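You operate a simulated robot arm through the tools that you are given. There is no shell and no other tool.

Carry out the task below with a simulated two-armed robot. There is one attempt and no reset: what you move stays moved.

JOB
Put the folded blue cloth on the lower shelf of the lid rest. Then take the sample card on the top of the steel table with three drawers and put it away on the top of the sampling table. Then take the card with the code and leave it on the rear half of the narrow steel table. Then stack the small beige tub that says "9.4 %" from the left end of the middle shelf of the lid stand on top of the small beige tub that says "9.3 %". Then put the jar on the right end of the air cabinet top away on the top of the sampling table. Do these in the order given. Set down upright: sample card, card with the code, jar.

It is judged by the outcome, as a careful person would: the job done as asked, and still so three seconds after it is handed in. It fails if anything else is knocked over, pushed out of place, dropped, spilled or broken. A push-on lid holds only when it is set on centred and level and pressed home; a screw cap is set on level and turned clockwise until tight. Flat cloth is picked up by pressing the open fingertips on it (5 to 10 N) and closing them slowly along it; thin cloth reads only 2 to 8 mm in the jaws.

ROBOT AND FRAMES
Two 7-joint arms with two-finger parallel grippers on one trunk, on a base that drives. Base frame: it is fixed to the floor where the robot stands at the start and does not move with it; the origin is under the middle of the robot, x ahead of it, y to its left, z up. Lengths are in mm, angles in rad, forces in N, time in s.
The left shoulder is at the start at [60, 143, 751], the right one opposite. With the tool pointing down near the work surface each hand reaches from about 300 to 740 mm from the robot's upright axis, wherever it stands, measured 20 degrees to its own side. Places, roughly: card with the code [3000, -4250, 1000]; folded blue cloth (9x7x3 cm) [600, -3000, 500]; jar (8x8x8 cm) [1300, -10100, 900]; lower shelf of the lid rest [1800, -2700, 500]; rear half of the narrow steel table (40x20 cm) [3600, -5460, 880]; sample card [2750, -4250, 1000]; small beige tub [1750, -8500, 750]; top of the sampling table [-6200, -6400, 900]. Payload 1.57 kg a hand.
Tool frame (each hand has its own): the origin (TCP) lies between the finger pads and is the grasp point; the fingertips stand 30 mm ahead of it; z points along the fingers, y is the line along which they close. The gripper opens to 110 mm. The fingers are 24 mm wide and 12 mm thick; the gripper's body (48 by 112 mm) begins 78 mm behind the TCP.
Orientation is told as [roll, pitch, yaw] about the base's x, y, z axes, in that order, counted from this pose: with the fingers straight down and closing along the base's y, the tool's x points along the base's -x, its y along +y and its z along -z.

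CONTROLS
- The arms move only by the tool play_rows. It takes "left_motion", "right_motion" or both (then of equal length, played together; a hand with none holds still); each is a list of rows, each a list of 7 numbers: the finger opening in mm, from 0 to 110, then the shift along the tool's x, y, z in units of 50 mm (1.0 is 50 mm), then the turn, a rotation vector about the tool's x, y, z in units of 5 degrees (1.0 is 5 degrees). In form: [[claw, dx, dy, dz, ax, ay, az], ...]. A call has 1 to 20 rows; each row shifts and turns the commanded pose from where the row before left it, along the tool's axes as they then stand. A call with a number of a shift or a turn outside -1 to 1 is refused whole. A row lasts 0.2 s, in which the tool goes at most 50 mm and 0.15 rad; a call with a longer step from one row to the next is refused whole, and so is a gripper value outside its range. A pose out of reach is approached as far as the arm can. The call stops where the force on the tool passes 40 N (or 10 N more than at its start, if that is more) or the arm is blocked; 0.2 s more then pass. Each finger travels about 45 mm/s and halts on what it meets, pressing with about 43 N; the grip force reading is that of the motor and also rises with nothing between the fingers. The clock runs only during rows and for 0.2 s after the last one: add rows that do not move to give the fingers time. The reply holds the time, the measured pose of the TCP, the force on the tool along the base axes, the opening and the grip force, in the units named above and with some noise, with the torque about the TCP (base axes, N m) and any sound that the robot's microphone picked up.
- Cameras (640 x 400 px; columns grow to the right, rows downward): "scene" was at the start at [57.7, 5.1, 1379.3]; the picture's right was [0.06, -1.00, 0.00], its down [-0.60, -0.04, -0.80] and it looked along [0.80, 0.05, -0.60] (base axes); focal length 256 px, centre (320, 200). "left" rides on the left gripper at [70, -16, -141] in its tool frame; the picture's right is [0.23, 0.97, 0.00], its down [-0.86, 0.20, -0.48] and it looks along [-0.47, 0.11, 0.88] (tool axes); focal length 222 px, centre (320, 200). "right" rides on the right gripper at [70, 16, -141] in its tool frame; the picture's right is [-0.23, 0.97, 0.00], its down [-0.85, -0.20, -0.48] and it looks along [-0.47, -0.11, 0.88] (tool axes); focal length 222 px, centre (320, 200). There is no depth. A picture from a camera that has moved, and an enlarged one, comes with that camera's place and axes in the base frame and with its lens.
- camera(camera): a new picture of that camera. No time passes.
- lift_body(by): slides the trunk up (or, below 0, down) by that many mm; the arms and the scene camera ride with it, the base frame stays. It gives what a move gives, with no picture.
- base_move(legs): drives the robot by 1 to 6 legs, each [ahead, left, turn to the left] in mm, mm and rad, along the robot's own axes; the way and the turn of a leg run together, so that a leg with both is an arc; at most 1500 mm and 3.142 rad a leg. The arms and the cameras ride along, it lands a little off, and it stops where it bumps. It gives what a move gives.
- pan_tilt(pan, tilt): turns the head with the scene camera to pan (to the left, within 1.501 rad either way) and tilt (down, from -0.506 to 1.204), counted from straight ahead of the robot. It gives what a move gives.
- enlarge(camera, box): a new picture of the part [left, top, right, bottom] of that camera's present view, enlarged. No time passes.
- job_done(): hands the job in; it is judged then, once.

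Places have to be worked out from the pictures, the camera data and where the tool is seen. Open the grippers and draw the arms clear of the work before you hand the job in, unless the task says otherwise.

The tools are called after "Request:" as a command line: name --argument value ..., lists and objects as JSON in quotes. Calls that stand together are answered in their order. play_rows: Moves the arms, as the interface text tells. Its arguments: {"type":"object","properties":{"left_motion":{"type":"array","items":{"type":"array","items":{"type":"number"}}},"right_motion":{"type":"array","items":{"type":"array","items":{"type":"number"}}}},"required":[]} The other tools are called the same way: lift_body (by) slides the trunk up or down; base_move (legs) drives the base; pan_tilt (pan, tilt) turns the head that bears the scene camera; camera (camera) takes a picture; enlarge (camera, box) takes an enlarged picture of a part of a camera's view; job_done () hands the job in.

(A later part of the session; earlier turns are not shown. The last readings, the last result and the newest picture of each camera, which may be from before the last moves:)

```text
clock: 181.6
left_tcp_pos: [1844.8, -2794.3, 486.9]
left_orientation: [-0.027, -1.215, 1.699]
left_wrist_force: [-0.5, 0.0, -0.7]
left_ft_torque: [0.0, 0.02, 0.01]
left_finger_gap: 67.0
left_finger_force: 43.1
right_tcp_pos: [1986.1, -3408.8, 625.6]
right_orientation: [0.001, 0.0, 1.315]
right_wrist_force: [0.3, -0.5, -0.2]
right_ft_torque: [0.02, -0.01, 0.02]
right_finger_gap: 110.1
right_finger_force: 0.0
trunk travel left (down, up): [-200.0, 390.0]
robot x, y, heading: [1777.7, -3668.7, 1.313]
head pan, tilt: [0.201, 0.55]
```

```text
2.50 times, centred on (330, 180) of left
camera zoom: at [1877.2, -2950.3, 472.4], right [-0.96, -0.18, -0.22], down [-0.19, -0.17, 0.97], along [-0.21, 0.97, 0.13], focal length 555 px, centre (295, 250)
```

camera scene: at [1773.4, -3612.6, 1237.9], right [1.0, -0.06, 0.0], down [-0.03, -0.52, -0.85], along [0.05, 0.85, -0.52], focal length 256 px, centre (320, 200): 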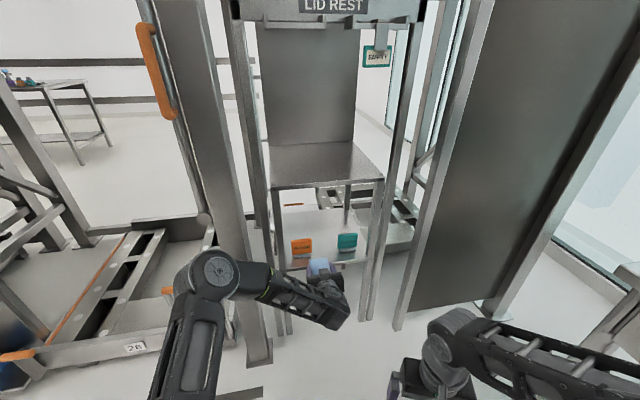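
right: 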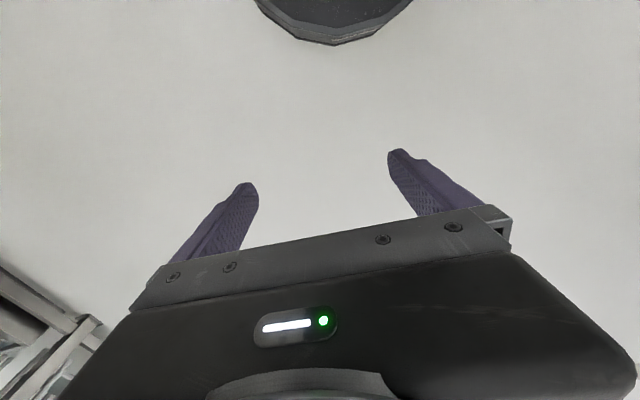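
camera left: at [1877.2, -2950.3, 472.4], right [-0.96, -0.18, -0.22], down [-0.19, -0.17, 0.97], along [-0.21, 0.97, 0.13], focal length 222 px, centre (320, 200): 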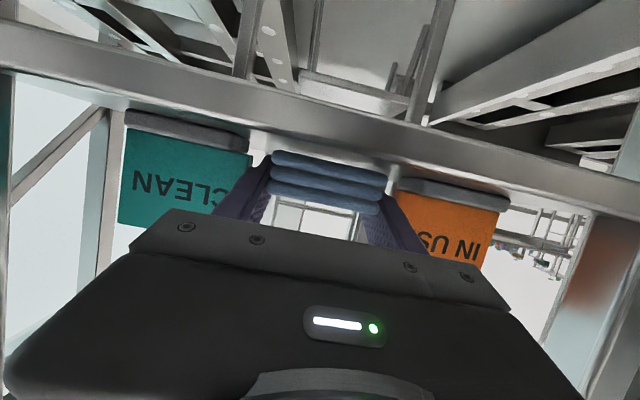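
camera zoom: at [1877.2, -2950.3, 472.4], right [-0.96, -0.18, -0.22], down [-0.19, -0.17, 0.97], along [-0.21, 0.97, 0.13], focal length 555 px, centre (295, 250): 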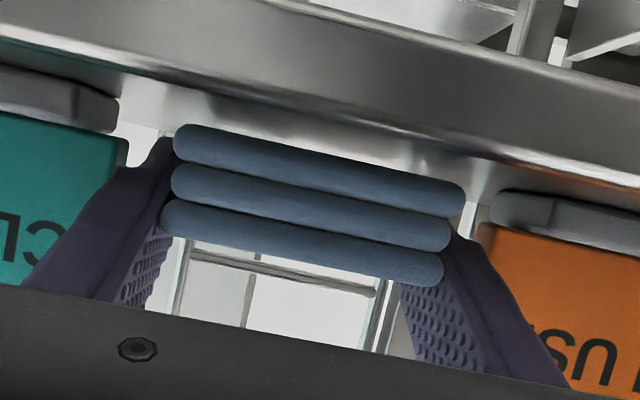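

I shift 3 mm to centre between the signs and lower in small steps toward contact.

Request:
play_rows --left_motion '[[30, 0.075, 0.06, 0.028, 0, 0, 0], [30, 0.075, 0, 0.028, 0, 0, 0], [30, 0.038, 0, 0.014, 0, 0, 0], [30, 0, 0, 0, 0, 0, 0]]'

Request:
play_rows --left_motion '[[30, 0.038, 0, 0.014, 0, 0, 0], [30, 0, 0, 0, 0, 0, 0]]'

```text
clock: 182.6
left_tcp_pos: [1842.3, -2794.1, 482.5]
left_orientation: [-0.03, -1.226, 1.703]
left_wrist_force: [0.3, 1.4, 21.8]
left_ft_torque: [-0.35, 0.75, -0.08]
left_finger_gap: 66.6
left_finger_force: 42.7
right_tcp_pos: [1986.1, -3410.0, 626.4]
right_orientation: [0.001, -0.003, 1.315]
right_wrist_force: [0.5, -0.6, 1.2]
right_ft_torque: [-0.02, 0.0, -0.03]
right_finger_gap: 110.0
right_finger_force: 0.0
trunk travel left (down, up): [-200.0, 390.0]
robot x, y, heading: [1776.5, -3673.8, 1.314]
head pan, tilt: [0.201, 0.55]
```

```text
clock: 183.2
left_tcp_pos: [1841.4, -2794.8, 481.2]
left_orientation: [-0.037, -1.227, 1.711]
left_wrist_force: [1.0, -0.2, 32.2]
left_ft_torque: [-0.6, 0.76, 0.06]
left_finger_gap: 67.2
left_finger_force: 42.8
right_tcp_pos: [1986.6, -3410.3, 626.6]
right_orientation: [0.002, -0.004, 1.315]
right_wrist_force: [0.4, -0.6, 0.1]
right_ft_torque: [0.05, -0.01, -0.03]
right_finger_gap: 110.2
right_finger_force: 0.0
trunk travel left (down, up): [-200.0, 390.0]
robot x, y, heading: [1777.9, -3673.1, 1.316]
head pan, tilt: [0.201, 0.55]
```

Contact is made at z≈482 (shelf ≈459). I ease up 3 mm to reduce the load and look.

Request:
play_rows --left_motion '[[30, -0.06, 0, -0.022, 0, 0, 0], [30, 0, 0, 0, 0, 0, 0]]'

Request:
enlarge --camera "left" --box '[220, 100, 440, 260]'

Request:
enlarge --camera "scene" --box '[290, 200, 380, 280]'

```text
clock: 183.8
left_tcp_pos: [1841.8, -2795.7, 482.2]
left_orientation: [-0.032, -1.224, 1.705]
left_wrist_force: [4.7, 5.2, 22.9]
left_ft_torque: [0.42, 0.38, -0.18]
left_finger_gap: 66.9
left_finger_force: 43.4
right_tcp_pos: [1988.2, -3409.0, 625.9]
right_orientation: [0.001, -0.001, 1.315]
right_wrist_force: [0.6, 0.0, -0.6]
right_ft_torque: [-0.01, -0.03, -0.01]
right_finger_gap: 109.9
right_finger_force: 0.0
trunk travel left (down, up): [-200.0, 390.0]
robot x, y, heading: [1774.1, -3671.9, 1.319]
head pan, tilt: [0.201, 0.55]
```

```text
2.50 times, centred on (330, 180) of left
camera zoom: at [1873.5, -2949.7, 466.1], right [-0.96, -0.18, -0.22], down [-0.19, -0.18, 0.96], along [-0.21, 0.97, 0.14], focal length 555 px, centre (295, 250)
```

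zoom: 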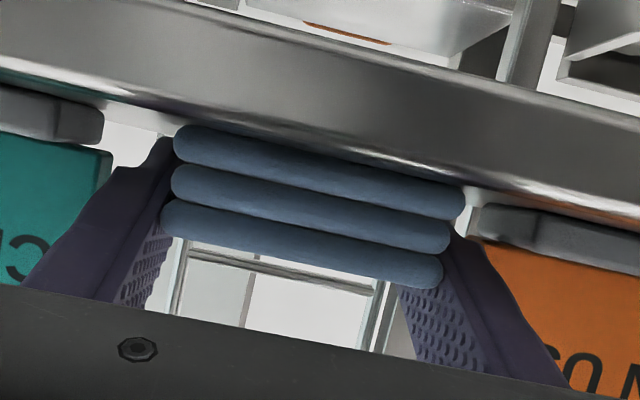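

```text
5.00 times, centred on (335, 240) of scene
camera zoom: at [1773.7, -3614.8, 1238.0], right [1.0, -0.06, 0.0], down [-0.03, -0.52, -0.85], along [0.05, 0.85, -0.52], focal length 1280 px, centre (245, 0)
```

zoom: 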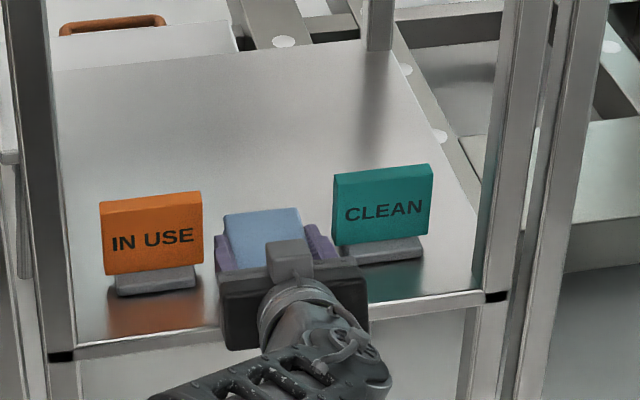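

The cloth rests on the shelf, centred between the signs with ~11 mm clearance each side. I ease up 2 mm more and open to 78 mm slowly.

Request:
play_rows --left_motion '[[66, -0.038, 0, -0.014, 0, 0, 0], [68, 0, 0, 0, 0, 0, 0], [71, 0, 0, 0, 0, 0, 0], [74, 0, 0, 0, 0, 0, 0], [77, 0, 0, 0, 0, 0, 0], [78, 0, 0, 0, 0, 0, 0], [78, 0, 0, 0, 0, 0, 0]]'

Request:
enlarge --camera "left" --box '[220, 100, 440, 260]'

```text
clock: 185.4
left_tcp_pos: [1842.9, -2795.3, 482.2]
left_orientation: [-0.03, -1.221, 1.701]
left_wrist_force: [8.4, 10.8, 19.3]
left_ft_torque: [0.56, 0.55, -0.64]
left_finger_gap: 70.3
left_finger_force: 0.1
right_tcp_pos: [1985.9, -3409.1, 626.5]
right_orientation: [0.0, -0.002, 1.313]
right_wrist_force: [0.8, 0.6, 0.0]
right_ft_torque: [-0.02, 0.01, 0.02]
right_finger_gap: 109.9
right_finger_force: 0.0
trunk travel left (down, up): [-200.0, 390.0]
robot x, y, heading: [1775.1, -3671.6, 1.313]
head pan, tilt: [0.201, 0.55]
```

```text
2.50 times, centred on (330, 180) of left
camera zoom: at [1874.2, -2951.1, 466.5], right [-0.96, -0.18, -0.22], down [-0.19, -0.18, 0.97], along [-0.21, 0.97, 0.14], focal length 555 px, centre (295, 250)
```

zoom: 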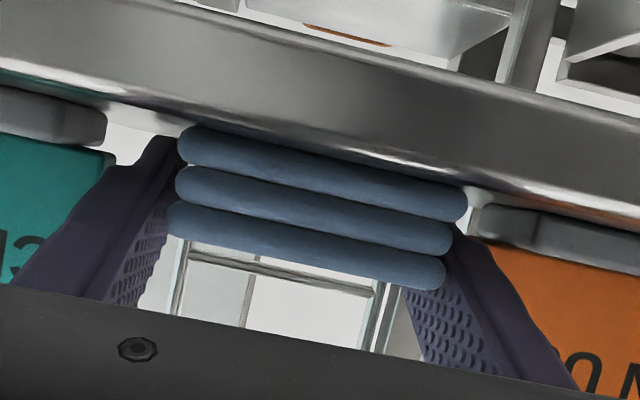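

Opening stalled at 70 mm with a sideways force, so the −x finger seems to touch the IN USE sign's foot. I check the sign in the scene view before shifting away from it.

Request:
enlarge --camera "scene" --box '[290, 200, 380, 280]'

```text
5.00 times, centred on (335, 240) of scene
camera zoom: at [1773.7, -3614.2, 1238.0], right [1.0, -0.06, 0.0], down [-0.03, -0.52, -0.85], along [0.05, 0.85, -0.52], focal length 1280 px, centre (245, 0)
```

zoom: 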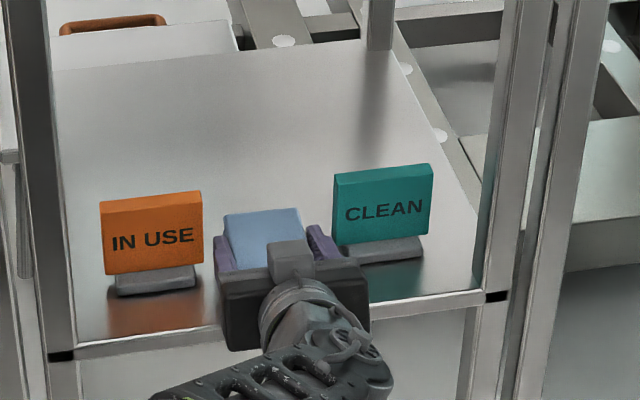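

The signs haven't moved; the fingertips are probably still pressed on the shelf. I raise 4 mm and read the forces and opening again.

Request:
play_rows --left_motion '[[72, -0.038, 0, -0.014, 0, 0, 0], [72, -0.038, 0, -0.014, 0, 0, 0], [72, 0, 0, 0, 0, 0, 0], [72, 0, 0, 0, 0, 0, 0]]'

Request:
enlarge --camera "left" --box '[220, 100, 440, 260]'

```text
clock: 186.4
left_tcp_pos: [1841.5, -2797.0, 482.4]
left_orientation: [-0.028, -1.213, 1.7]
left_wrist_force: [-0.4, 0.1, 0.9]
left_ft_torque: [0.03, 0.0, 0.02]
left_finger_gap: 71.7
left_finger_force: 0.0
right_tcp_pos: [1985.9, -3409.1, 625.3]
right_orientation: [0.002, 0.001, 1.314]
right_wrist_force: [-0.1, 0.2, 0.3]
right_ft_torque: [0.01, -0.03, -0.02]
right_finger_gap: 109.7
right_finger_force: 0.1
trunk travel left (down, up): [-200.0, 390.0]
robot x, y, heading: [1773.1, -3673.6, 1.311]
head pan, tilt: [0.201, 0.55]
```

```text
2.50 times, centred on (330, 180) of left
camera zoom: at [1873.6, -2952.4, 467.9], right [-0.96, -0.18, -0.22], down [-0.19, -0.17, 0.97], along [-0.21, 0.97, 0.13], focal length 555 px, centre (295, 250)
```

zoom: 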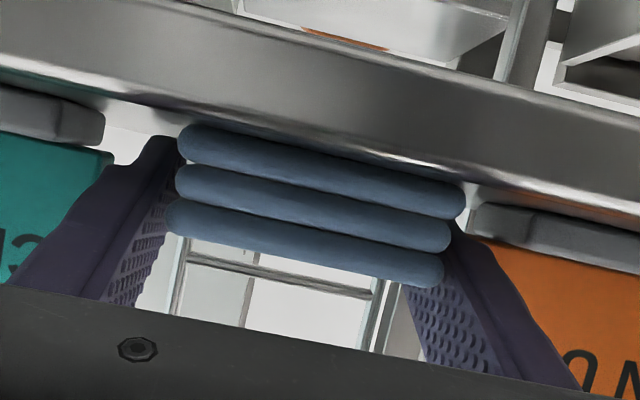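

All contact forces are gone and the fingers are clear of the cloth at 72 mm. I withdraw straight back.

Request:
play_rows --left_motion '[[74, 0, 0, 0, 0, 0, 0], [74, 0.1, 0, -0.28, 0, 0, 0], [74, 0.11, 0, -0.2825, 0, 0, 0], [74, 0.21, 0, -0.5625, 0, 0, 0], [74, 0.21, 0, -0.5625, 0, 0, 0], [74, 0.21, 0, -0.5625, 0, 0, 0], [74, 0, 0, 0, 0, 0, 0]]'

Request:
enlarge --camera "left" --box '[160, 50, 480, 250]'

Request:
enlarge --camera "scene" --box '[290, 200, 380, 280]'

```text
clock: 188.0
left_tcp_pos: [1853.2, -2915.1, 485.0]
left_orientation: [-0.03, -1.219, 1.701]
left_wrist_force: [0.3, -0.1, 1.1]
left_ft_torque: [0.0, 0.01, 0.0]
left_finger_gap: 74.0
left_finger_force: 0.0
right_tcp_pos: [1988.1, -3409.1, 625.7]
right_orientation: [-0.002, -0.001, 1.313]
right_wrist_force: [-0.4, 0.1, -0.3]
right_ft_torque: [-0.01, -0.03, -0.04]
right_finger_gap: 110.0
right_finger_force: 0.1
trunk travel left (down, up): [-200.0, 390.0]
robot x, y, heading: [1772.3, -3673.5, 1.315]
head pan, tilt: [0.201, 0.55]
```

```text
2.00 times, centred on (320, 150) of left
camera zoom: at [1886.4, -3071.2, 470.4], right [-0.96, -0.18, -0.22], down [-0.19, -0.17, 0.97], along [-0.21, 0.97, 0.13], focal length 444 px, centre (320, 300)
```

zoom: 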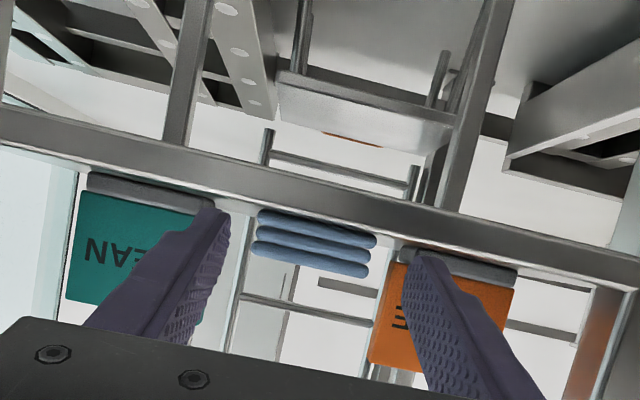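

```text
5.00 times, centred on (335, 240) of scene
camera zoom: at [1773.4, -3612.6, 1237.9], right [1.0, -0.06, 0.0], down [-0.03, -0.52, -0.85], along [0.05, 0.85, -0.52], focal length 1280 px, centre (245, 0)
```

zoom: 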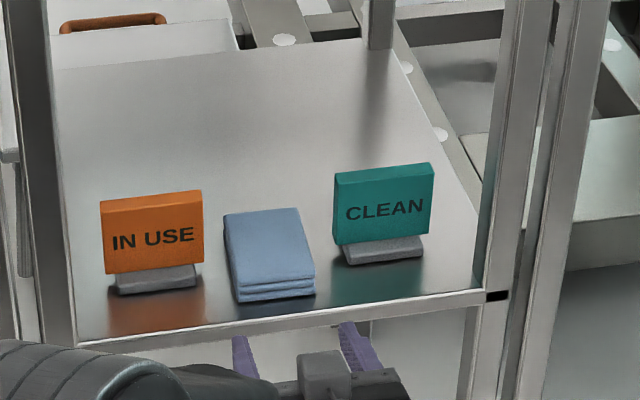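

The cloth lies neatly on the lower shelf between the undisturbed signs. Next: back the base away, raise the trunk, then bring the left arm back to a tool-down posture.

Request:
base_move --legs '[[-300, 0, 0]]'

Request:
lift_body --by 150

Request:
play_rows --left_motion '[[74, 0.278, 0, -0.75, 0, 0, 0], [74, 0.278, 0, -0.75, 0, 0, 0], [74, 0.278, 0, -0.75, 0, 0, 0], [74, 0.278, 0, -0.75, 0, 0, 0], [74, 0.278, 0, -0.75, 0, 0, 0], [74, 0, 0, 0, 0, 1, 0], [74, 0, 0, 0, 0, 1, 0], [74, 0, 0, 0, 0, 1, 0], [74, 0, 0, 0, 0, 1, 0], [74, 0, 0, 0, 0, 1, 0], [74, 0, 0, 0, 0, 1, 0], [74, 0, 0, 0, 0, 1, 0], [74, 0, 0, 0, 0, 1, 0], [74, 0, 0, 0, 0, 1, 0], [74, 0, 0, 0, 0, 1, 0], [74, 0, 0, 0, 0, 1, 0], [74, 0, 0, 0, 0, 1, 0], [74, 0, 0, 0, 0, 1, 0], [74, 0, 0, 0, 0, 0.97, 0], [74, 0, 0, 0, 0, 0, 0]]'

```text
clock: 190.1
left_tcp_pos: [1777.0, -3205.3, 483.6]
left_orientation: [-0.029, -1.217, 1.702]
left_wrist_force: [0.2, 0.2, -0.4]
left_ft_torque: [-0.01, 0.02, -0.03]
left_finger_gap: 74.3
left_finger_force: 0.1
right_tcp_pos: [1910.5, -3698.2, 625.1]
right_orientation: [0.003, 0.0, 1.316]
right_wrist_force: [-1.5, 0.3, -0.3]
right_ft_torque: [0.0, -0.03, 0.05]
right_finger_gap: 110.0
right_finger_force: 0.0
trunk travel left (down, up): [-200.0, 390.0]
robot x, y, heading: [1696.6, -3962.9, 1.311]
head pan, tilt: [0.201, 0.55]
```

```text
clock: 191.8
left_tcp_pos: [1778.1, -3206.0, 634.9]
left_orientation: [-0.028, -1.216, 1.702]
left_wrist_force: [0.3, -0.6, -0.4]
left_ft_torque: [-0.01, 0.0, 0.03]
left_finger_gap: 74.0
left_finger_force: 0.1
right_tcp_pos: [1911.2, -3697.7, 775.6]
right_orientation: [0.001, 0.002, 1.315]
right_wrist_force: [0.4, 0.3, 0.6]
right_ft_torque: [-0.01, 0.01, -0.02]
right_finger_gap: 109.9
right_finger_force: 0.1
trunk travel left (down, up): [-350.0, 240.0]
robot x, y, heading: [1698.2, -3959.2, 1.309]
head pan, tilt: [0.201, 0.55]
```

```text
clock: 196.0
left_tcp_pos: [1796.4, -3404.1, 635.3]
left_orientation: [-0.011, 0.001, 1.674]
left_wrist_force: [0.4, -0.7, -0.2]
left_ft_torque: [0.01, -0.01, -0.01]
left_finger_gap: 74.0
left_finger_force: 0.1
right_tcp_pos: [1910.3, -3697.4, 775.6]
right_orientation: [0.001, 0.0, 1.315]
right_wrist_force: [-1.2, 0.4, -0.3]
right_ft_torque: [-0.02, -0.03, -0.06]
right_finger_gap: 109.8
right_finger_force: 0.0
trunk travel left (down, up): [-350.0, 240.0]
robot x, y, heading: [1698.9, -3960.1, 1.315]
head pan, tilt: [0.201, 0.55]
```

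I square the left tool with the robot and raise it, then drive clear and turn to face the drawer table (+x) with the trunk raised.

Request:
play_rows --left_motion '[[110, 0, 0, -0.8, 0, 0, 1], [110, 0, 0, -0.8, 0, 0, 1], [110, 0, 0, -0.8, 0, 0, 1], [110, 0, 0, -0.8, 0, 0, 1], [110, 0, 0, 0, 0, 0, 0]]'

Request:
base_move --legs '[[-258, 194, 0], [0, 0, -1.31]]'

Request:
lift_body --by 200

Request:
pan_tilt --pan 0.0 --tilt 0.45

Request:
camera --camera "scene"

```text
clock: 197.2
left_tcp_pos: [1796.8, -3401.9, 796.0]
left_orientation: [-0.011, -0.003, 1.325]
left_wrist_force: [0.2, -0.5, 0.6]
left_ft_torque: [0.01, -0.01, -0.02]
left_finger_gap: 109.8
left_finger_force: 0.0
right_tcp_pos: [1910.7, -3698.5, 775.7]
right_orientation: [0.001, 0.002, 1.316]
right_wrist_force: [0.1, 0.4, 0.3]
right_ft_torque: [0.01, -0.01, -0.01]
right_finger_gap: 109.8
right_finger_force: 0.0
trunk travel left (down, up): [-350.0, 240.0]
robot x, y, heading: [1697.3, -3961.5, 1.318]
head pan, tilt: [0.201, 0.55]
```

```text
clock: 202.7
left_tcp_pos: [2011.2, -4122.7, 795.9]
left_orientation: [-0.01, -0.001, -0.007]
left_wrist_force: [-0.5, 0.3, 0.1]
left_ft_torque: [0.04, -0.04, 0.0]
left_finger_gap: 110.0
left_finger_force: 0.2
right_tcp_pos: [1751.4, -4303.8, 775.6]
right_orientation: [0.0, 0.0, -0.017]
right_wrist_force: [0.7, 0.0, 0.5]
right_ft_torque: [0.03, 0.02, 0.02]
right_finger_gap: 109.9
right_finger_force: 0.1
trunk travel left (down, up): [-350.0, 240.0]
robot x, y, heading: [1443.8, -4154.9, -0.018]
head pan, tilt: [0.201, 0.55]
```

```text
clock: 204.8
left_tcp_pos: [2012.5, -4123.3, 995.0]
left_orientation: [-0.011, -0.001, -0.007]
left_wrist_force: [0.7, -0.2, 0.8]
left_ft_torque: [-0.01, 0.02, 0.03]
left_finger_gap: 110.1
left_finger_force: 0.0
right_tcp_pos: [1750.7, -4303.3, 975.8]
right_orientation: [0.0, 0.0, -0.017]
right_wrist_force: [-0.8, 0.1, 0.1]
right_ft_torque: [0.0, -0.01, -0.03]
right_finger_gap: 109.9
right_finger_force: 0.0
trunk travel left (down, up): [-550.0, 40.0]
robot x, y, heading: [1440.8, -4160.6, -0.017]
head pan, tilt: [0.201, 0.55]
```

```text
clock: 205.6
left_tcp_pos: [2011.5, -4123.6, 996.2]
left_orientation: [-0.01, -0.001, -0.007]
left_wrist_force: [-0.1, -0.2, 0.0]
left_ft_torque: [0.0, 0.01, -0.01]
left_finger_gap: 110.2
left_finger_force: 0.0
right_tcp_pos: [1751.4, -4303.9, 974.9]
right_orientation: [-0.001, 0.0, -0.018]
right_wrist_force: [-0.1, -1.3, 0.0]
right_ft_torque: [0.02, -0.03, 0.0]
right_finger_gap: 110.0
right_finger_force: 0.1
trunk travel left (down, up): [-550.0, 40.0]
robot x, y, heading: [1442.1, -4160.9, -0.017]
head pan, tilt: [0.0, 0.45]
```

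```text
taken
camera scene: at [1507.0, -4161.7, 1596.9], right [-0.02, -1.0, 0.0], down [-0.44, 0.01, -0.9], along [0.9, -0.02, -0.44], focal length 256 px, centre (320, 200)
```

scene: 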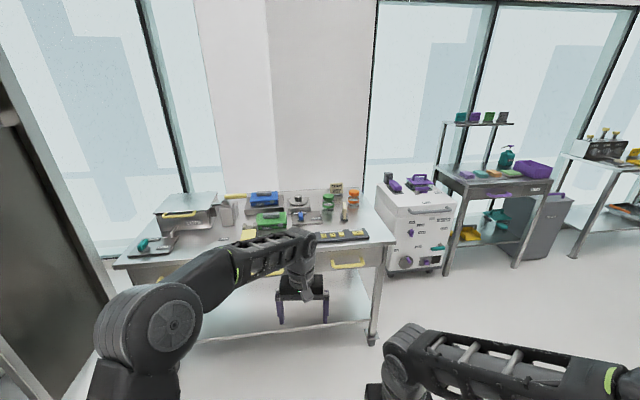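

The robot now faces the drawer table. I zoom in on the tabletop to identify the sample card and the code card.

Request:
enlarge --camera "scene" --box '[120, 160, 280, 280]'

Request:
enlarge --camera "scene" --box '[230, 170, 400, 280]'

Request:
enlarge --camera "scene" --box '[370, 100, 640, 290]'

```text
3.33 times, centred on (200, 220) of scene
camera zoom: at [1507.0, -4161.7, 1596.9], right [-0.02, -1.0, 0.0], down [-0.44, 0.01, -0.9], along [0.9, -0.02, -0.44], focal length 853 px, centre (720, 133)
```

zoom: 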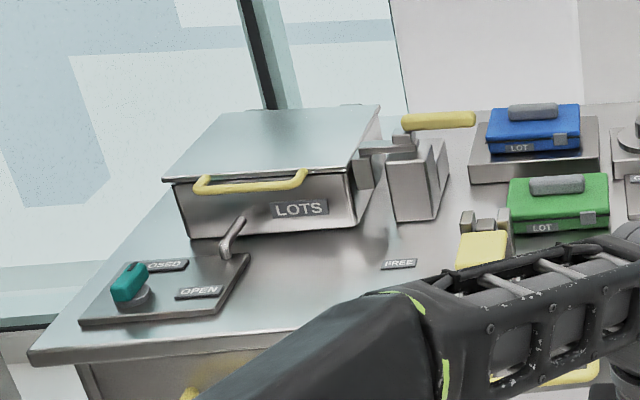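

```text
3.64 times, centred on (315, 225) of scene
camera zoom: at [1507.0, -4161.7, 1596.9], right [-0.02, -1.0, 0.0], down [-0.44, 0.01, -0.9], along [0.9, -0.02, -0.44], focal length 931 px, centre (338, 109)
```

zoom: 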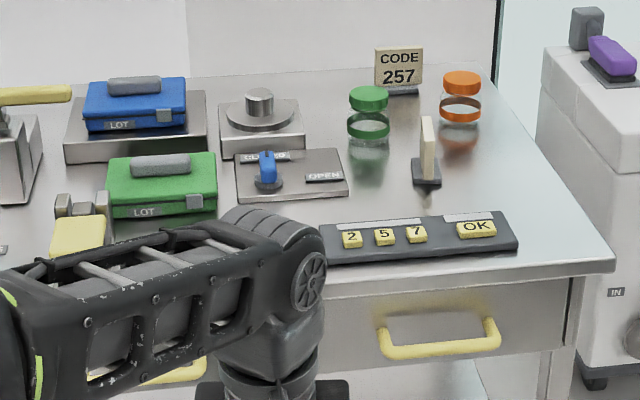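

```text
2.11 times, centred on (505, 195) of scene
camera zoom: at [1507.0, -4161.7, 1596.9], right [-0.02, -1.0, 0.0], down [-0.44, 0.01, -0.9], along [0.9, -0.02, -0.44], focal length 539 px, centre (-70, 210)
```

zoom: 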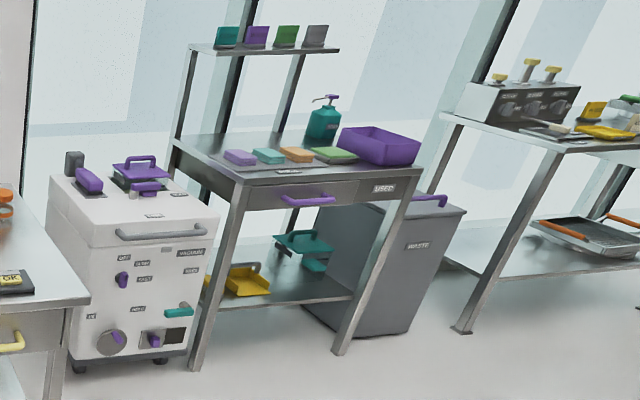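

The "CODE 257" card stands at about (3060, −4316) and the sample card stands edge-on at about (2739, −4325) on the table (top z≈865), turned ~0.126 rad like everything else. I tuck the left arm back, then turn square to the table and approach.

Request:
play_rows --left_motion '[[110, 1, 0.5, 0, 0, 0, 0], [110, 1, 0.5, 0, 0, 0, 0], [110, 1, 0.5, 0, 0, 0, 0], [110, 1, 0.5, 0, 0, 0, 0], [110, 0, 0, 0, 0, 0, 0]]'

Request:
base_move --legs '[[0, 0, 0.143], [450, -120, 0]]'

Request:
pan_tilt --pan -0.1 --tilt 0.7

Request:
camera --camera "scene"

```text
refused: row 1 steps farther than a row can; nothing moved
```

```text
clock: 208.9
left_tcp_pos: [2455.8, -4116.2, 995.5]
left_orientation: [-0.012, -0.002, 0.126]
left_wrist_force: [0.0, -0.7, -0.5]
left_ft_torque: [0.0, 0.0, 0.01]
left_finger_gap: 110.2
left_finger_force: 0.0
right_tcp_pos: [2220.3, -4328.1, 974.9]
right_orientation: [0.0, 0.001, 0.116]
right_wrist_force: [0.0, -0.2, -1.2]
right_ft_torque: [-0.02, 0.01, 0.03]
right_finger_gap: 109.8
right_finger_force: 0.0
trunk travel left (down, up): [-550.0, 40.0]
robot x, y, heading: [1896.1, -4226.5, 0.112]
head pan, tilt: [0.0, 0.45]
```

```text
clock: 209.7
left_tcp_pos: [2454.1, -4115.6, 994.5]
left_orientation: [-0.01, -0.001, 0.126]
left_wrist_force: [-0.3, 0.2, 0.1]
left_ft_torque: [-0.02, 0.0, -0.02]
left_finger_gap: 110.2
left_finger_force: 0.1
right_tcp_pos: [2220.0, -4328.0, 975.5]
right_orientation: [0.001, 0.001, 0.115]
right_wrist_force: [-0.1, 0.1, 0.7]
right_ft_torque: [-0.01, 0.03, -0.02]
right_finger_gap: 109.9
right_finger_force: 0.1
trunk travel left (down, up): [-550.0, 40.0]
robot x, y, heading: [1897.6, -4224.6, 0.118]
head pan, tilt: [-0.099, 0.7]
```

```text
taken
camera scene: at [1953.6, -4229.5, 1574.8], right [0.01, -1.0, 0.0], down [-0.64, -0.01, -0.77], along [0.77, 0.01, -0.64], focal length 256 px, centre (320, 200)
```

scene: 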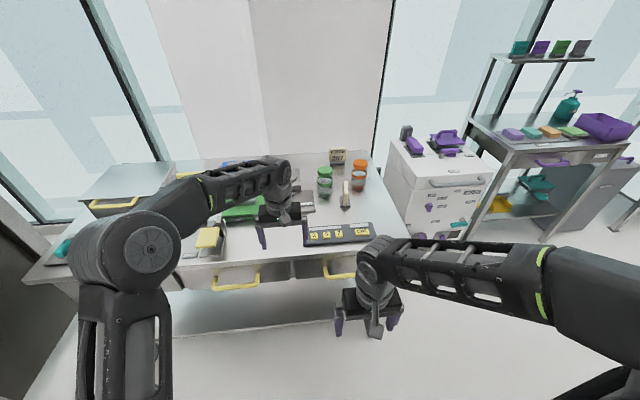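

The retract call was refused for step length, though the base move was safe. I retract the left arm now with shorter rows and zoom in on the sample card.

Request:
play_rows --left_motion '[[110, 0.85, 0.4, 0, 0, 0, 0], [110, 0.85, 0.4, 0, 0, 0, 0], [110, 0.85, 0.4, 0, 0, 0, 0], [110, 0.85, 0.4, 0, 0, 0, 0], [110, 0.6, 0.4, 0, 0, 0, 0], [110, 0, 0, 0, 0, 0, 0]]'

Request:
enlarge --camera "scene" --box '[260, 130, 420, 260]'

Request:
camera --camera "right"

```text
clock: 211.1
left_tcp_pos: [2243.8, -4042.6, 989.1]
left_orientation: [-0.011, -0.003, 0.125]
left_wrist_force: [0.1, 1.0, -0.9]
left_ft_torque: [0.0, 0.01, 0.01]
left_finger_gap: 110.0
left_finger_force: 0.1
right_tcp_pos: [2220.7, -4328.5, 975.7]
right_orientation: [0.001, 0.001, 0.116]
right_wrist_force: [0.9, 0.6, -0.5]
right_ft_torque: [-0.05, 0.01, 0.02]
right_finger_gap: 109.9
right_finger_force: 0.1
trunk travel left (down, up): [-550.0, 40.0]
robot x, y, heading: [1896.4, -4225.6, 0.113]
head pan, tilt: [-0.099, 0.7]
```

```text
3.08 times, centred on (340, 195) of scene
camera zoom: at [1953.9, -4229.7, 1574.7], right [0.01, -1.0, 0.0], down [-0.64, -0.01, -0.76], along [0.76, 0.01, -0.64], focal length 788 px, centre (258, 215)
```

zoom: 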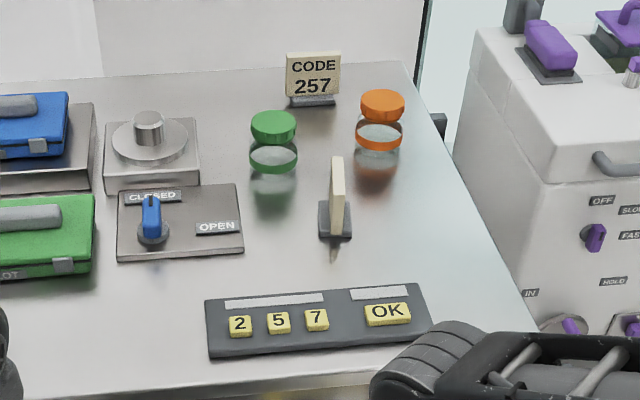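

```text
taken
camera right: at [2150.5, -4320.1, 1117.7], right [0.11, 0.99, 0.0], down [0.87, -0.1, 0.48], along [0.48, -0.05, -0.88], focal length 222 px, centre (320, 200)
```

right: 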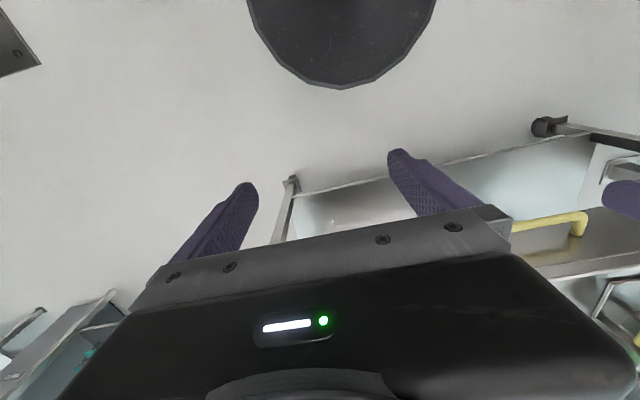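

The base disc radius is about 305 mm, so standing ~375 mm from the table's edge is safe. I move up to working distance and then bring the right hand's camera over the card.

Request:
base_move --legs '[[215, -30, 0.01]]'

Request:
play_rows --right_motion '[[60, 0, 0, -1, 0, 0, 0], [60, 0, 0, -1, 0, 0, 0], [60, 0, 0, -0.4, 0, 0, 0], [60, -1, 0, 0, 0, 0, 0], [60, -1, 0, 0, 0, 0, 0], [60, -0.6, 0, 0, 0, 0, 0], [60, 0, 0, 0, 0, 0, 0]]'

Request:
camera --camera "right"

Request:
camera --camera "scene"

```text
clock: 212.8
left_tcp_pos: [2464.4, -4042.1, 991.1]
left_orientation: [-0.011, -0.001, 0.139]
left_wrist_force: [0.3, -0.2, 0.5]
left_ft_torque: [-0.01, -0.01, 0.0]
left_finger_gap: 110.1
left_finger_force: 0.3
right_tcp_pos: [2446.0, -4326.5, 975.2]
right_orientation: [0.0, 0.001, 0.128]
right_wrist_force: [0.2, -0.3, -0.9]
right_ft_torque: [0.01, 0.05, -0.05]
right_finger_gap: 110.0
right_finger_force: 0.1
trunk travel left (down, up): [-550.0, 40.0]
robot x, y, heading: [2120.8, -4228.7, 0.128]
head pan, tilt: [-0.099, 0.7]
```

```text
clock: 214.4
left_tcp_pos: [2463.8, -4040.8, 990.8]
left_orientation: [-0.011, -0.002, 0.138]
left_wrist_force: [0.5, -0.4, 0.1]
left_ft_torque: [0.0, -0.01, -0.01]
left_finger_gap: 110.2
left_finger_force: 0.0
right_tcp_pos: [2574.5, -4313.0, 1098.7]
right_orientation: [0.0, 0.001, 0.128]
right_wrist_force: [0.1, -0.6, 0.8]
right_ft_torque: [-0.02, 0.01, -0.03]
right_finger_gap: 59.8
right_finger_force: 0.1
trunk travel left (down, up): [-550.0, 40.0]
robot x, y, heading: [2120.9, -4229.5, 0.131]
head pan, tilt: [-0.099, 0.7]
```

```text
taken
camera right: at [2504.5, -4305.5, 1240.5], right [0.1, 0.99, 0.0], down [0.87, -0.09, 0.48], along [0.48, -0.05, -0.88], focal length 222 px, centre (320, 200)
```

right: 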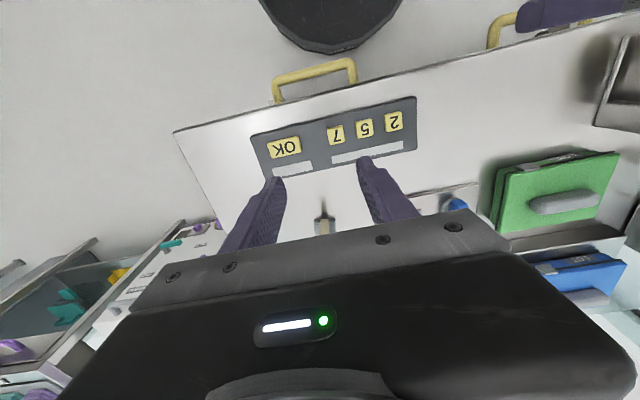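

```text
taken
camera scene: at [2175.9, -4231.9, 1574.8], right [0.03, -1.0, 0.0], down [-0.64, -0.02, -0.77], along [0.76, 0.02, -0.64], focal length 256 px, centre (320, 200)
```

scene: 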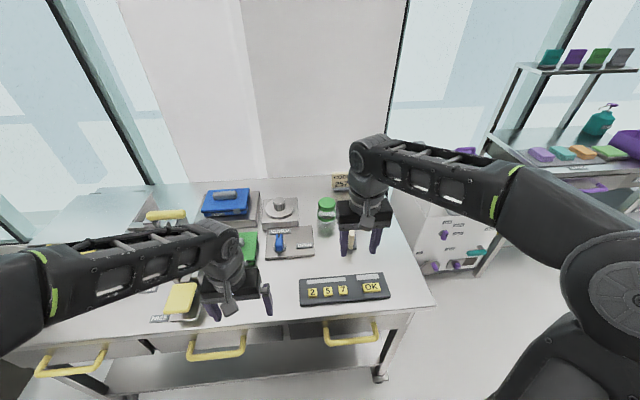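

The card's front end shows between the fingers in the hand view. I zoom to locate it precisely.

Request:
enlarge --camera "right" --box '[250, 150, 400, 250]'

Request:
enlarge --camera "scene" --box '[300, 160, 420, 260]'

```text
4.00 times, centred on (325, 200) of right
camera zoom: at [2504.5, -4305.5, 1240.5], right [0.1, 0.99, 0.0], down [0.87, -0.09, 0.48], along [0.48, -0.05, -0.88], focal length 888 px, centre (300, 200)
```

zoom: 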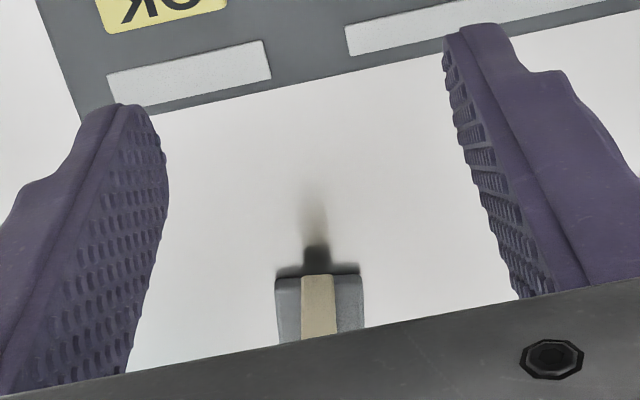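

```text
4.00 times, centred on (360, 210) of scene
camera zoom: at [2175.9, -4231.9, 1574.8], right [0.03, -1.0, 0.0], down [-0.64, -0.02, -0.77], along [0.76, 0.02, -0.64], focal length 1024 px, centre (160, 160)
```

zoom: 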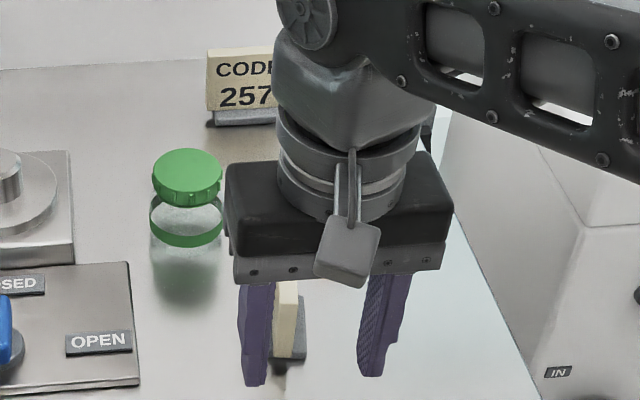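

The card is aligned with the base x-axis, near end at x≈2752, y≈−4322, so its centre is about (2793, −4323). I move the right hand above it at safe height and turn the tool yaw to 0.

Request:
play_rows --right_motion '[[60, -0.8, -0.15, 0, 0, 0, 0], [60, -0.8, -0.15, 0, 0, 0, 0], [60, -0.8, -0.15, 0, 0, 0, 0], [60, -0.8, -0.15, 0, 0, 0, 0], [60, -0.8, -0.15, 0, 0, 0, 0], [60, 0, 0, 0, 0, 0, 0.75], [60, 0, 0, 0, 0, 0, 0.72], [60, 0, 0, 0, 0, 0, 0]]'

Request:
camera --camera "right"

Request:
enlarge --camera "scene" --box '[300, 150, 420, 250]'

```text
clock: 216.2
left_tcp_pos: [2465.1, -4042.1, 990.6]
left_orientation: [-0.011, -0.004, 0.138]
left_wrist_force: [-0.3, -0.4, 0.5]
left_ft_torque: [0.0, -0.01, 0.03]
left_finger_gap: 109.9
left_finger_force: 0.0
right_tcp_pos: [2704.5, -4317.2, 1095.8]
right_orientation: [0.0, 0.0, -0.003]
right_wrist_force: [0.2, -0.1, 0.9]
right_ft_torque: [0.01, 0.01, -0.01]
right_finger_gap: 59.8
right_finger_force: 0.0
right hand out of reach, approached as far as the arm can: row 4, 5
trunk travel left (down, up): [-550.0, 40.0]
robot x, y, heading: [2118.3, -4228.6, 0.128]
head pan, tilt: [-0.099, 0.7]
```

```text
taken
camera right: at [2635.6, -4300.7, 1238.3], right [0.23, 0.97, 0.0], down [0.85, -0.2, 0.48], along [0.47, -0.11, -0.88], focal length 222 px, centre (320, 200)
```

right: 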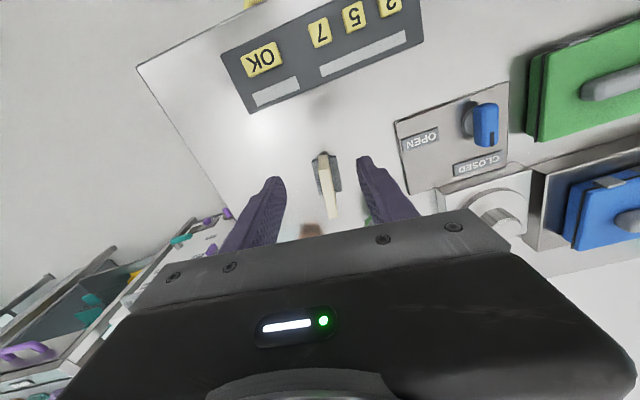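

```text
4.00 times, centred on (360, 200) of scene
camera zoom: at [2176.4, -4232.0, 1574.8], right [0.03, -1.0, 0.0], down [-0.64, -0.02, -0.76], along [0.76, 0.02, -0.64], focal length 1024 px, centre (160, 200)
```

zoom: 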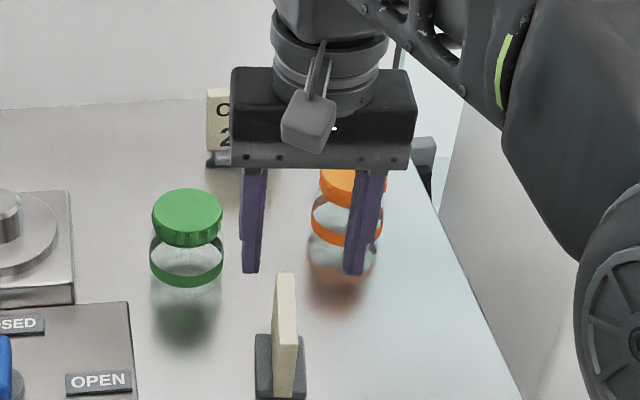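

At this height the reach is short. I lower the hand to z≈1020 (tips still above the card) which should extend reach, then re-measure.

Request:
play_rows --right_motion '[[60, 0, 0, 0.5, 0, 0, 0], [60, 0, 0, 0.5, 0, 0, 0], [60, 0, 0, 0.5, 0, 0, 0], [60, 0, 0, 0, 0, 0, 0]]'

Request:
enlarge --camera "right" --box '[220, 100, 420, 240]'

Request:
enlarge --camera "scene" --box '[300, 170, 420, 270]'

```text
clock: 217.2
left_tcp_pos: [2465.2, -4041.3, 990.5]
left_orientation: [-0.012, 0.0, 0.138]
left_wrist_force: [0.9, 0.3, -0.3]
left_ft_torque: [0.0, 0.03, -0.03]
left_finger_gap: 110.1
left_finger_force: 0.0
right_tcp_pos: [2705.9, -4319.2, 1018.6]
right_orientation: [0.001, 0.0, 0.0]
right_wrist_force: [-0.2, 0.0, -1.3]
right_ft_torque: [-0.02, 0.0, 0.01]
right_finger_gap: 60.0
right_finger_force: 0.1
trunk travel left (down, up): [-550.0, 40.0]
robot x, y, heading: [2121.5, -4229.2, 0.122]
head pan, tilt: [-0.099, 0.7]
```

```text
2.86 times, centred on (320, 170) of right
camera zoom: at [2637.7, -4301.0, 1161.9], right [0.23, 0.97, 0.0], down [0.85, -0.2, 0.48], along [0.47, -0.11, -0.88], focal length 635 px, centre (320, 286)
```

zoom: 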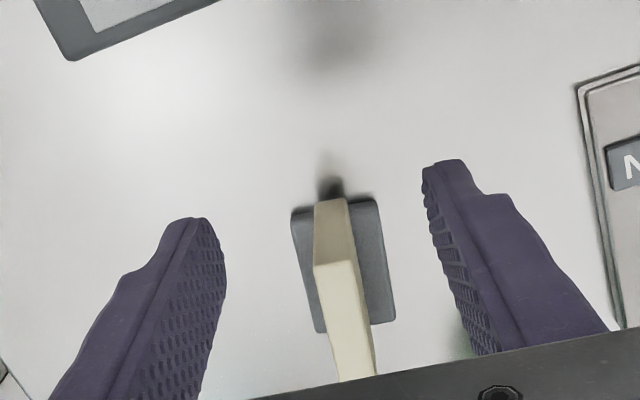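

```text
4.00 times, centred on (360, 220) of scene
camera zoom: at [2176.3, -4231.6, 1574.8], right [0.03, -1.0, 0.0], down [-0.64, -0.02, -0.77], along [0.76, 0.02, -0.64], focal length 1024 px, centre (160, 120)
```

zoom: 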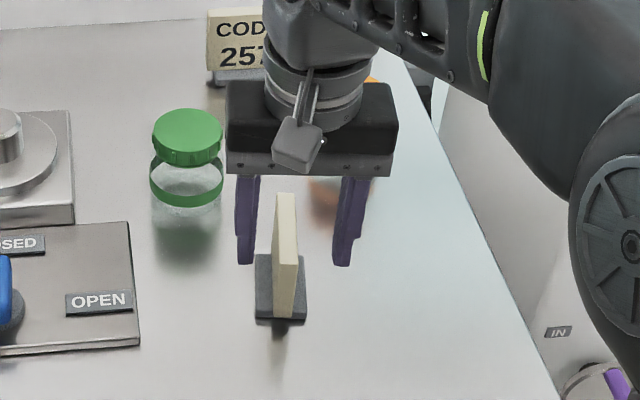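

From the close view the card spans x≈2746–2818 at y≈−4322, top z≈944, turned about −0.05 rad. I move over its middle at z≈1000 with yaw −0.05.

Request:
play_rows --right_motion '[[60, -0.76, -0.033, 0.15, 0, 0, 0.28], [60, -0.76, -0.06, 0.15, 0, 0, 0.28], [60, 0, 0, 0, 0, 0, 0]]'

Request:
enlarge --camera "right" --box '[220, 100, 420, 240]'

Request:
enlarge --camera "scene" --box '[300, 170, 420, 270]'

```text
clock: 218.0
left_tcp_pos: [2463.6, -4042.3, 990.6]
left_orientation: [-0.01, -0.001, 0.138]
left_wrist_force: [-0.1, -0.3, 1.5]
left_ft_torque: [0.01, -0.02, -0.02]
left_finger_gap: 110.2
left_finger_force: 0.1
right_tcp_pos: [2782.0, -4323.6, 1004.3]
right_orientation: [0.0, 0.001, -0.05]
right_wrist_force: [0.3, 0.2, -0.1]
right_ft_torque: [-0.02, 0.01, 0.01]
right_finger_gap: 59.7
right_finger_force: 0.0
trunk travel left (down, up): [-550.0, 40.0]
robot x, y, heading: [2118.1, -4230.1, 0.126]
head pan, tilt: [-0.099, 0.7]
```

```text
2.86 times, centred on (320, 170) of right
camera zoom: at [2713.9, -4303.8, 1145.9], right [0.28, 0.96, 0.0], down [0.84, -0.24, 0.48], along [0.46, -0.13, -0.88], focal length 635 px, centre (320, 286)
```

zoom: 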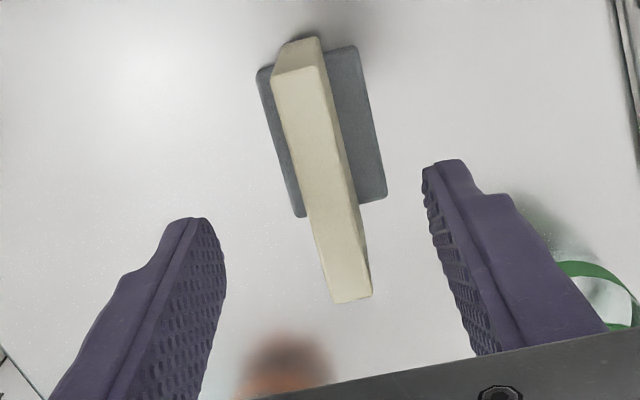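

```text
4.00 times, centred on (360, 220) of scene
camera zoom: at [2175.9, -4231.7, 1574.8], right [0.03, -1.0, 0.0], down [-0.64, -0.02, -0.77], along [0.76, 0.02, -0.64], focal length 1024 px, centre (160, 120)
```

zoom: 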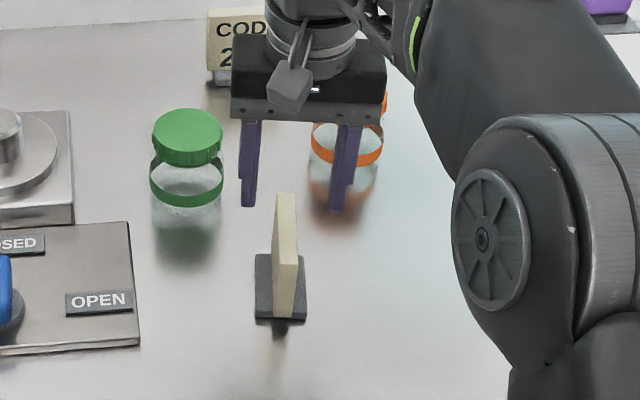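

The card's top runs from (2745, −4319.6) to (2828, −4324), centre (2787, −4322), right under the hand. I descend to z≈925 with fingers straddling it.

Request:
play_rows --right_motion '[[60, -0.09, 0.03, 0.5, 0, 0, 0], [60, 0, 0, 0.5, 0, 0, 0], [60, 0, 0, 0.4, 0, 0, 0], [60, 0, 0, 0.18, 0, 0, 0], [60, 0, 0, 0, 0, 0, 0]]'

Request:
enlarge --camera "right" --box '[220, 80, 420, 240]'

Request:
enlarge --camera "scene" --box '[300, 170, 420, 270]'

```text
clock: 219.2
left_tcp_pos: [2464.6, -4041.7, 990.2]
left_orientation: [-0.011, -0.001, 0.138]
left_wrist_force: [0.0, -0.4, 0.3]
left_ft_torque: [-0.01, -0.05, 0.0]
left_finger_gap: 110.0
left_finger_force: 0.2
right_tcp_pos: [2785.9, -4321.9, 925.1]
right_orientation: [0.001, -0.001, -0.051]
right_wrist_force: [-1.1, 0.5, 0.5]
right_ft_torque: [-0.03, 0.02, 0.03]
right_finger_gap: 60.0
right_finger_force: 0.1
trunk travel left (down, up): [-550.0, 40.0]
robot x, y, heading: [2123.1, -4235.3, 0.128]
head pan, tilt: [-0.099, 0.7]
```

```text
2.50 times, centred on (320, 160) of right
camera zoom: at [2717.3, -4301.5, 1067.5], right [0.28, 0.96, 0.0], down [0.84, -0.24, 0.48], along [0.46, -0.13, -0.88], focal length 555 px, centre (320, 300)
```

zoom: 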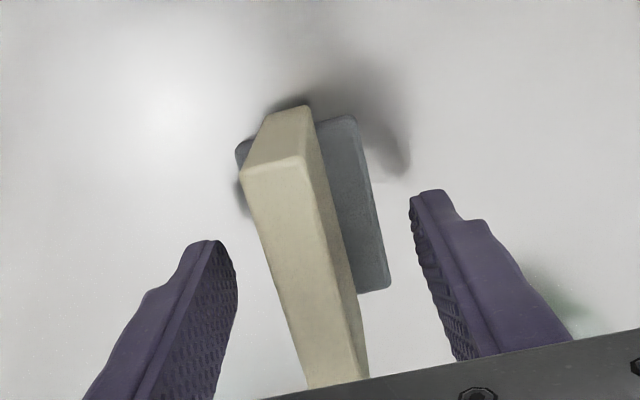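

```text
4.00 times, centred on (360, 220) of scene
camera zoom: at [2176.6, -4231.7, 1574.8], right [0.03, -1.0, 0.0], down [-0.64, -0.02, -0.76], along [0.76, 0.02, -0.64], focal length 1024 px, centre (160, 120)
```

zoom: 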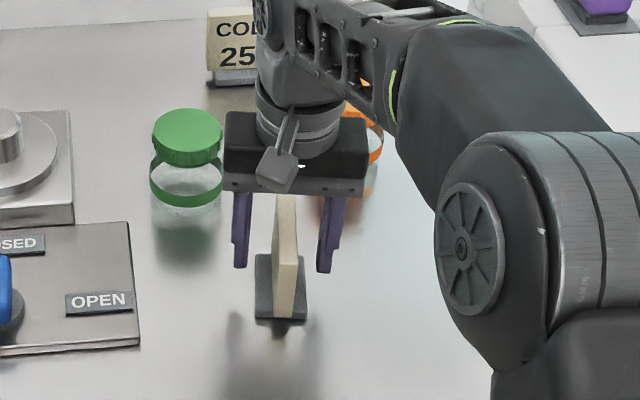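

The fingers are on both sides of the card with tips at z≈895. I close gently.

Request:
play_rows --right_motion '[[45, 0, 0, 0, 0, 0, 0], [34, 0, 0, 0, 0, 0, 0], [26, 0, 0, 0, 0, 0, 0], [20, 0, 0, 0, 0, 0, 0], [14, 0, 0, 0, 0, 0, 0], [8, 0, 0, 0, 0, 0, 0], [4, 0, 0, 0, 0, 0, 0], [4, 0, 0, 0, 0, 0, 0]]'

Request:
enlarge --camera "right" --box '[220, 80, 420, 240]'

```text
clock: 221.0
left_tcp_pos: [2464.6, -4041.1, 990.7]
left_orientation: [-0.013, -0.003, 0.138]
left_wrist_force: [0.0, -0.4, -0.3]
left_ft_torque: [0.01, -0.01, -0.01]
left_finger_gap: 110.0
left_finger_force: 0.0
right_tcp_pos: [2786.3, -4322.1, 926.6]
right_orientation: [0.0, 0.0, -0.05]
right_wrist_force: [0.2, 0.3, 1.3]
right_ft_torque: [-0.01, 0.0, -0.05]
right_finger_gap: 15.7
right_finger_force: 31.3
trunk travel left (down, up): [-550.0, 40.0]
robot x, y, heading: [2124.2, -4235.2, 0.128]
head pan, tilt: [-0.099, 0.7]
```

```text
2.50 times, centred on (320, 160) of right
camera zoom: at [2717.3, -4301.5, 1067.8], right [0.28, 0.96, 0.0], down [0.84, -0.24, 0.48], along [0.46, -0.13, -0.88], focal length 555 px, centre (320, 300)
```

zoom: 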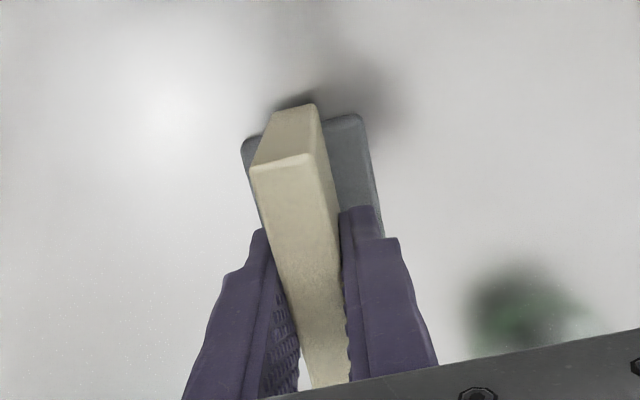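

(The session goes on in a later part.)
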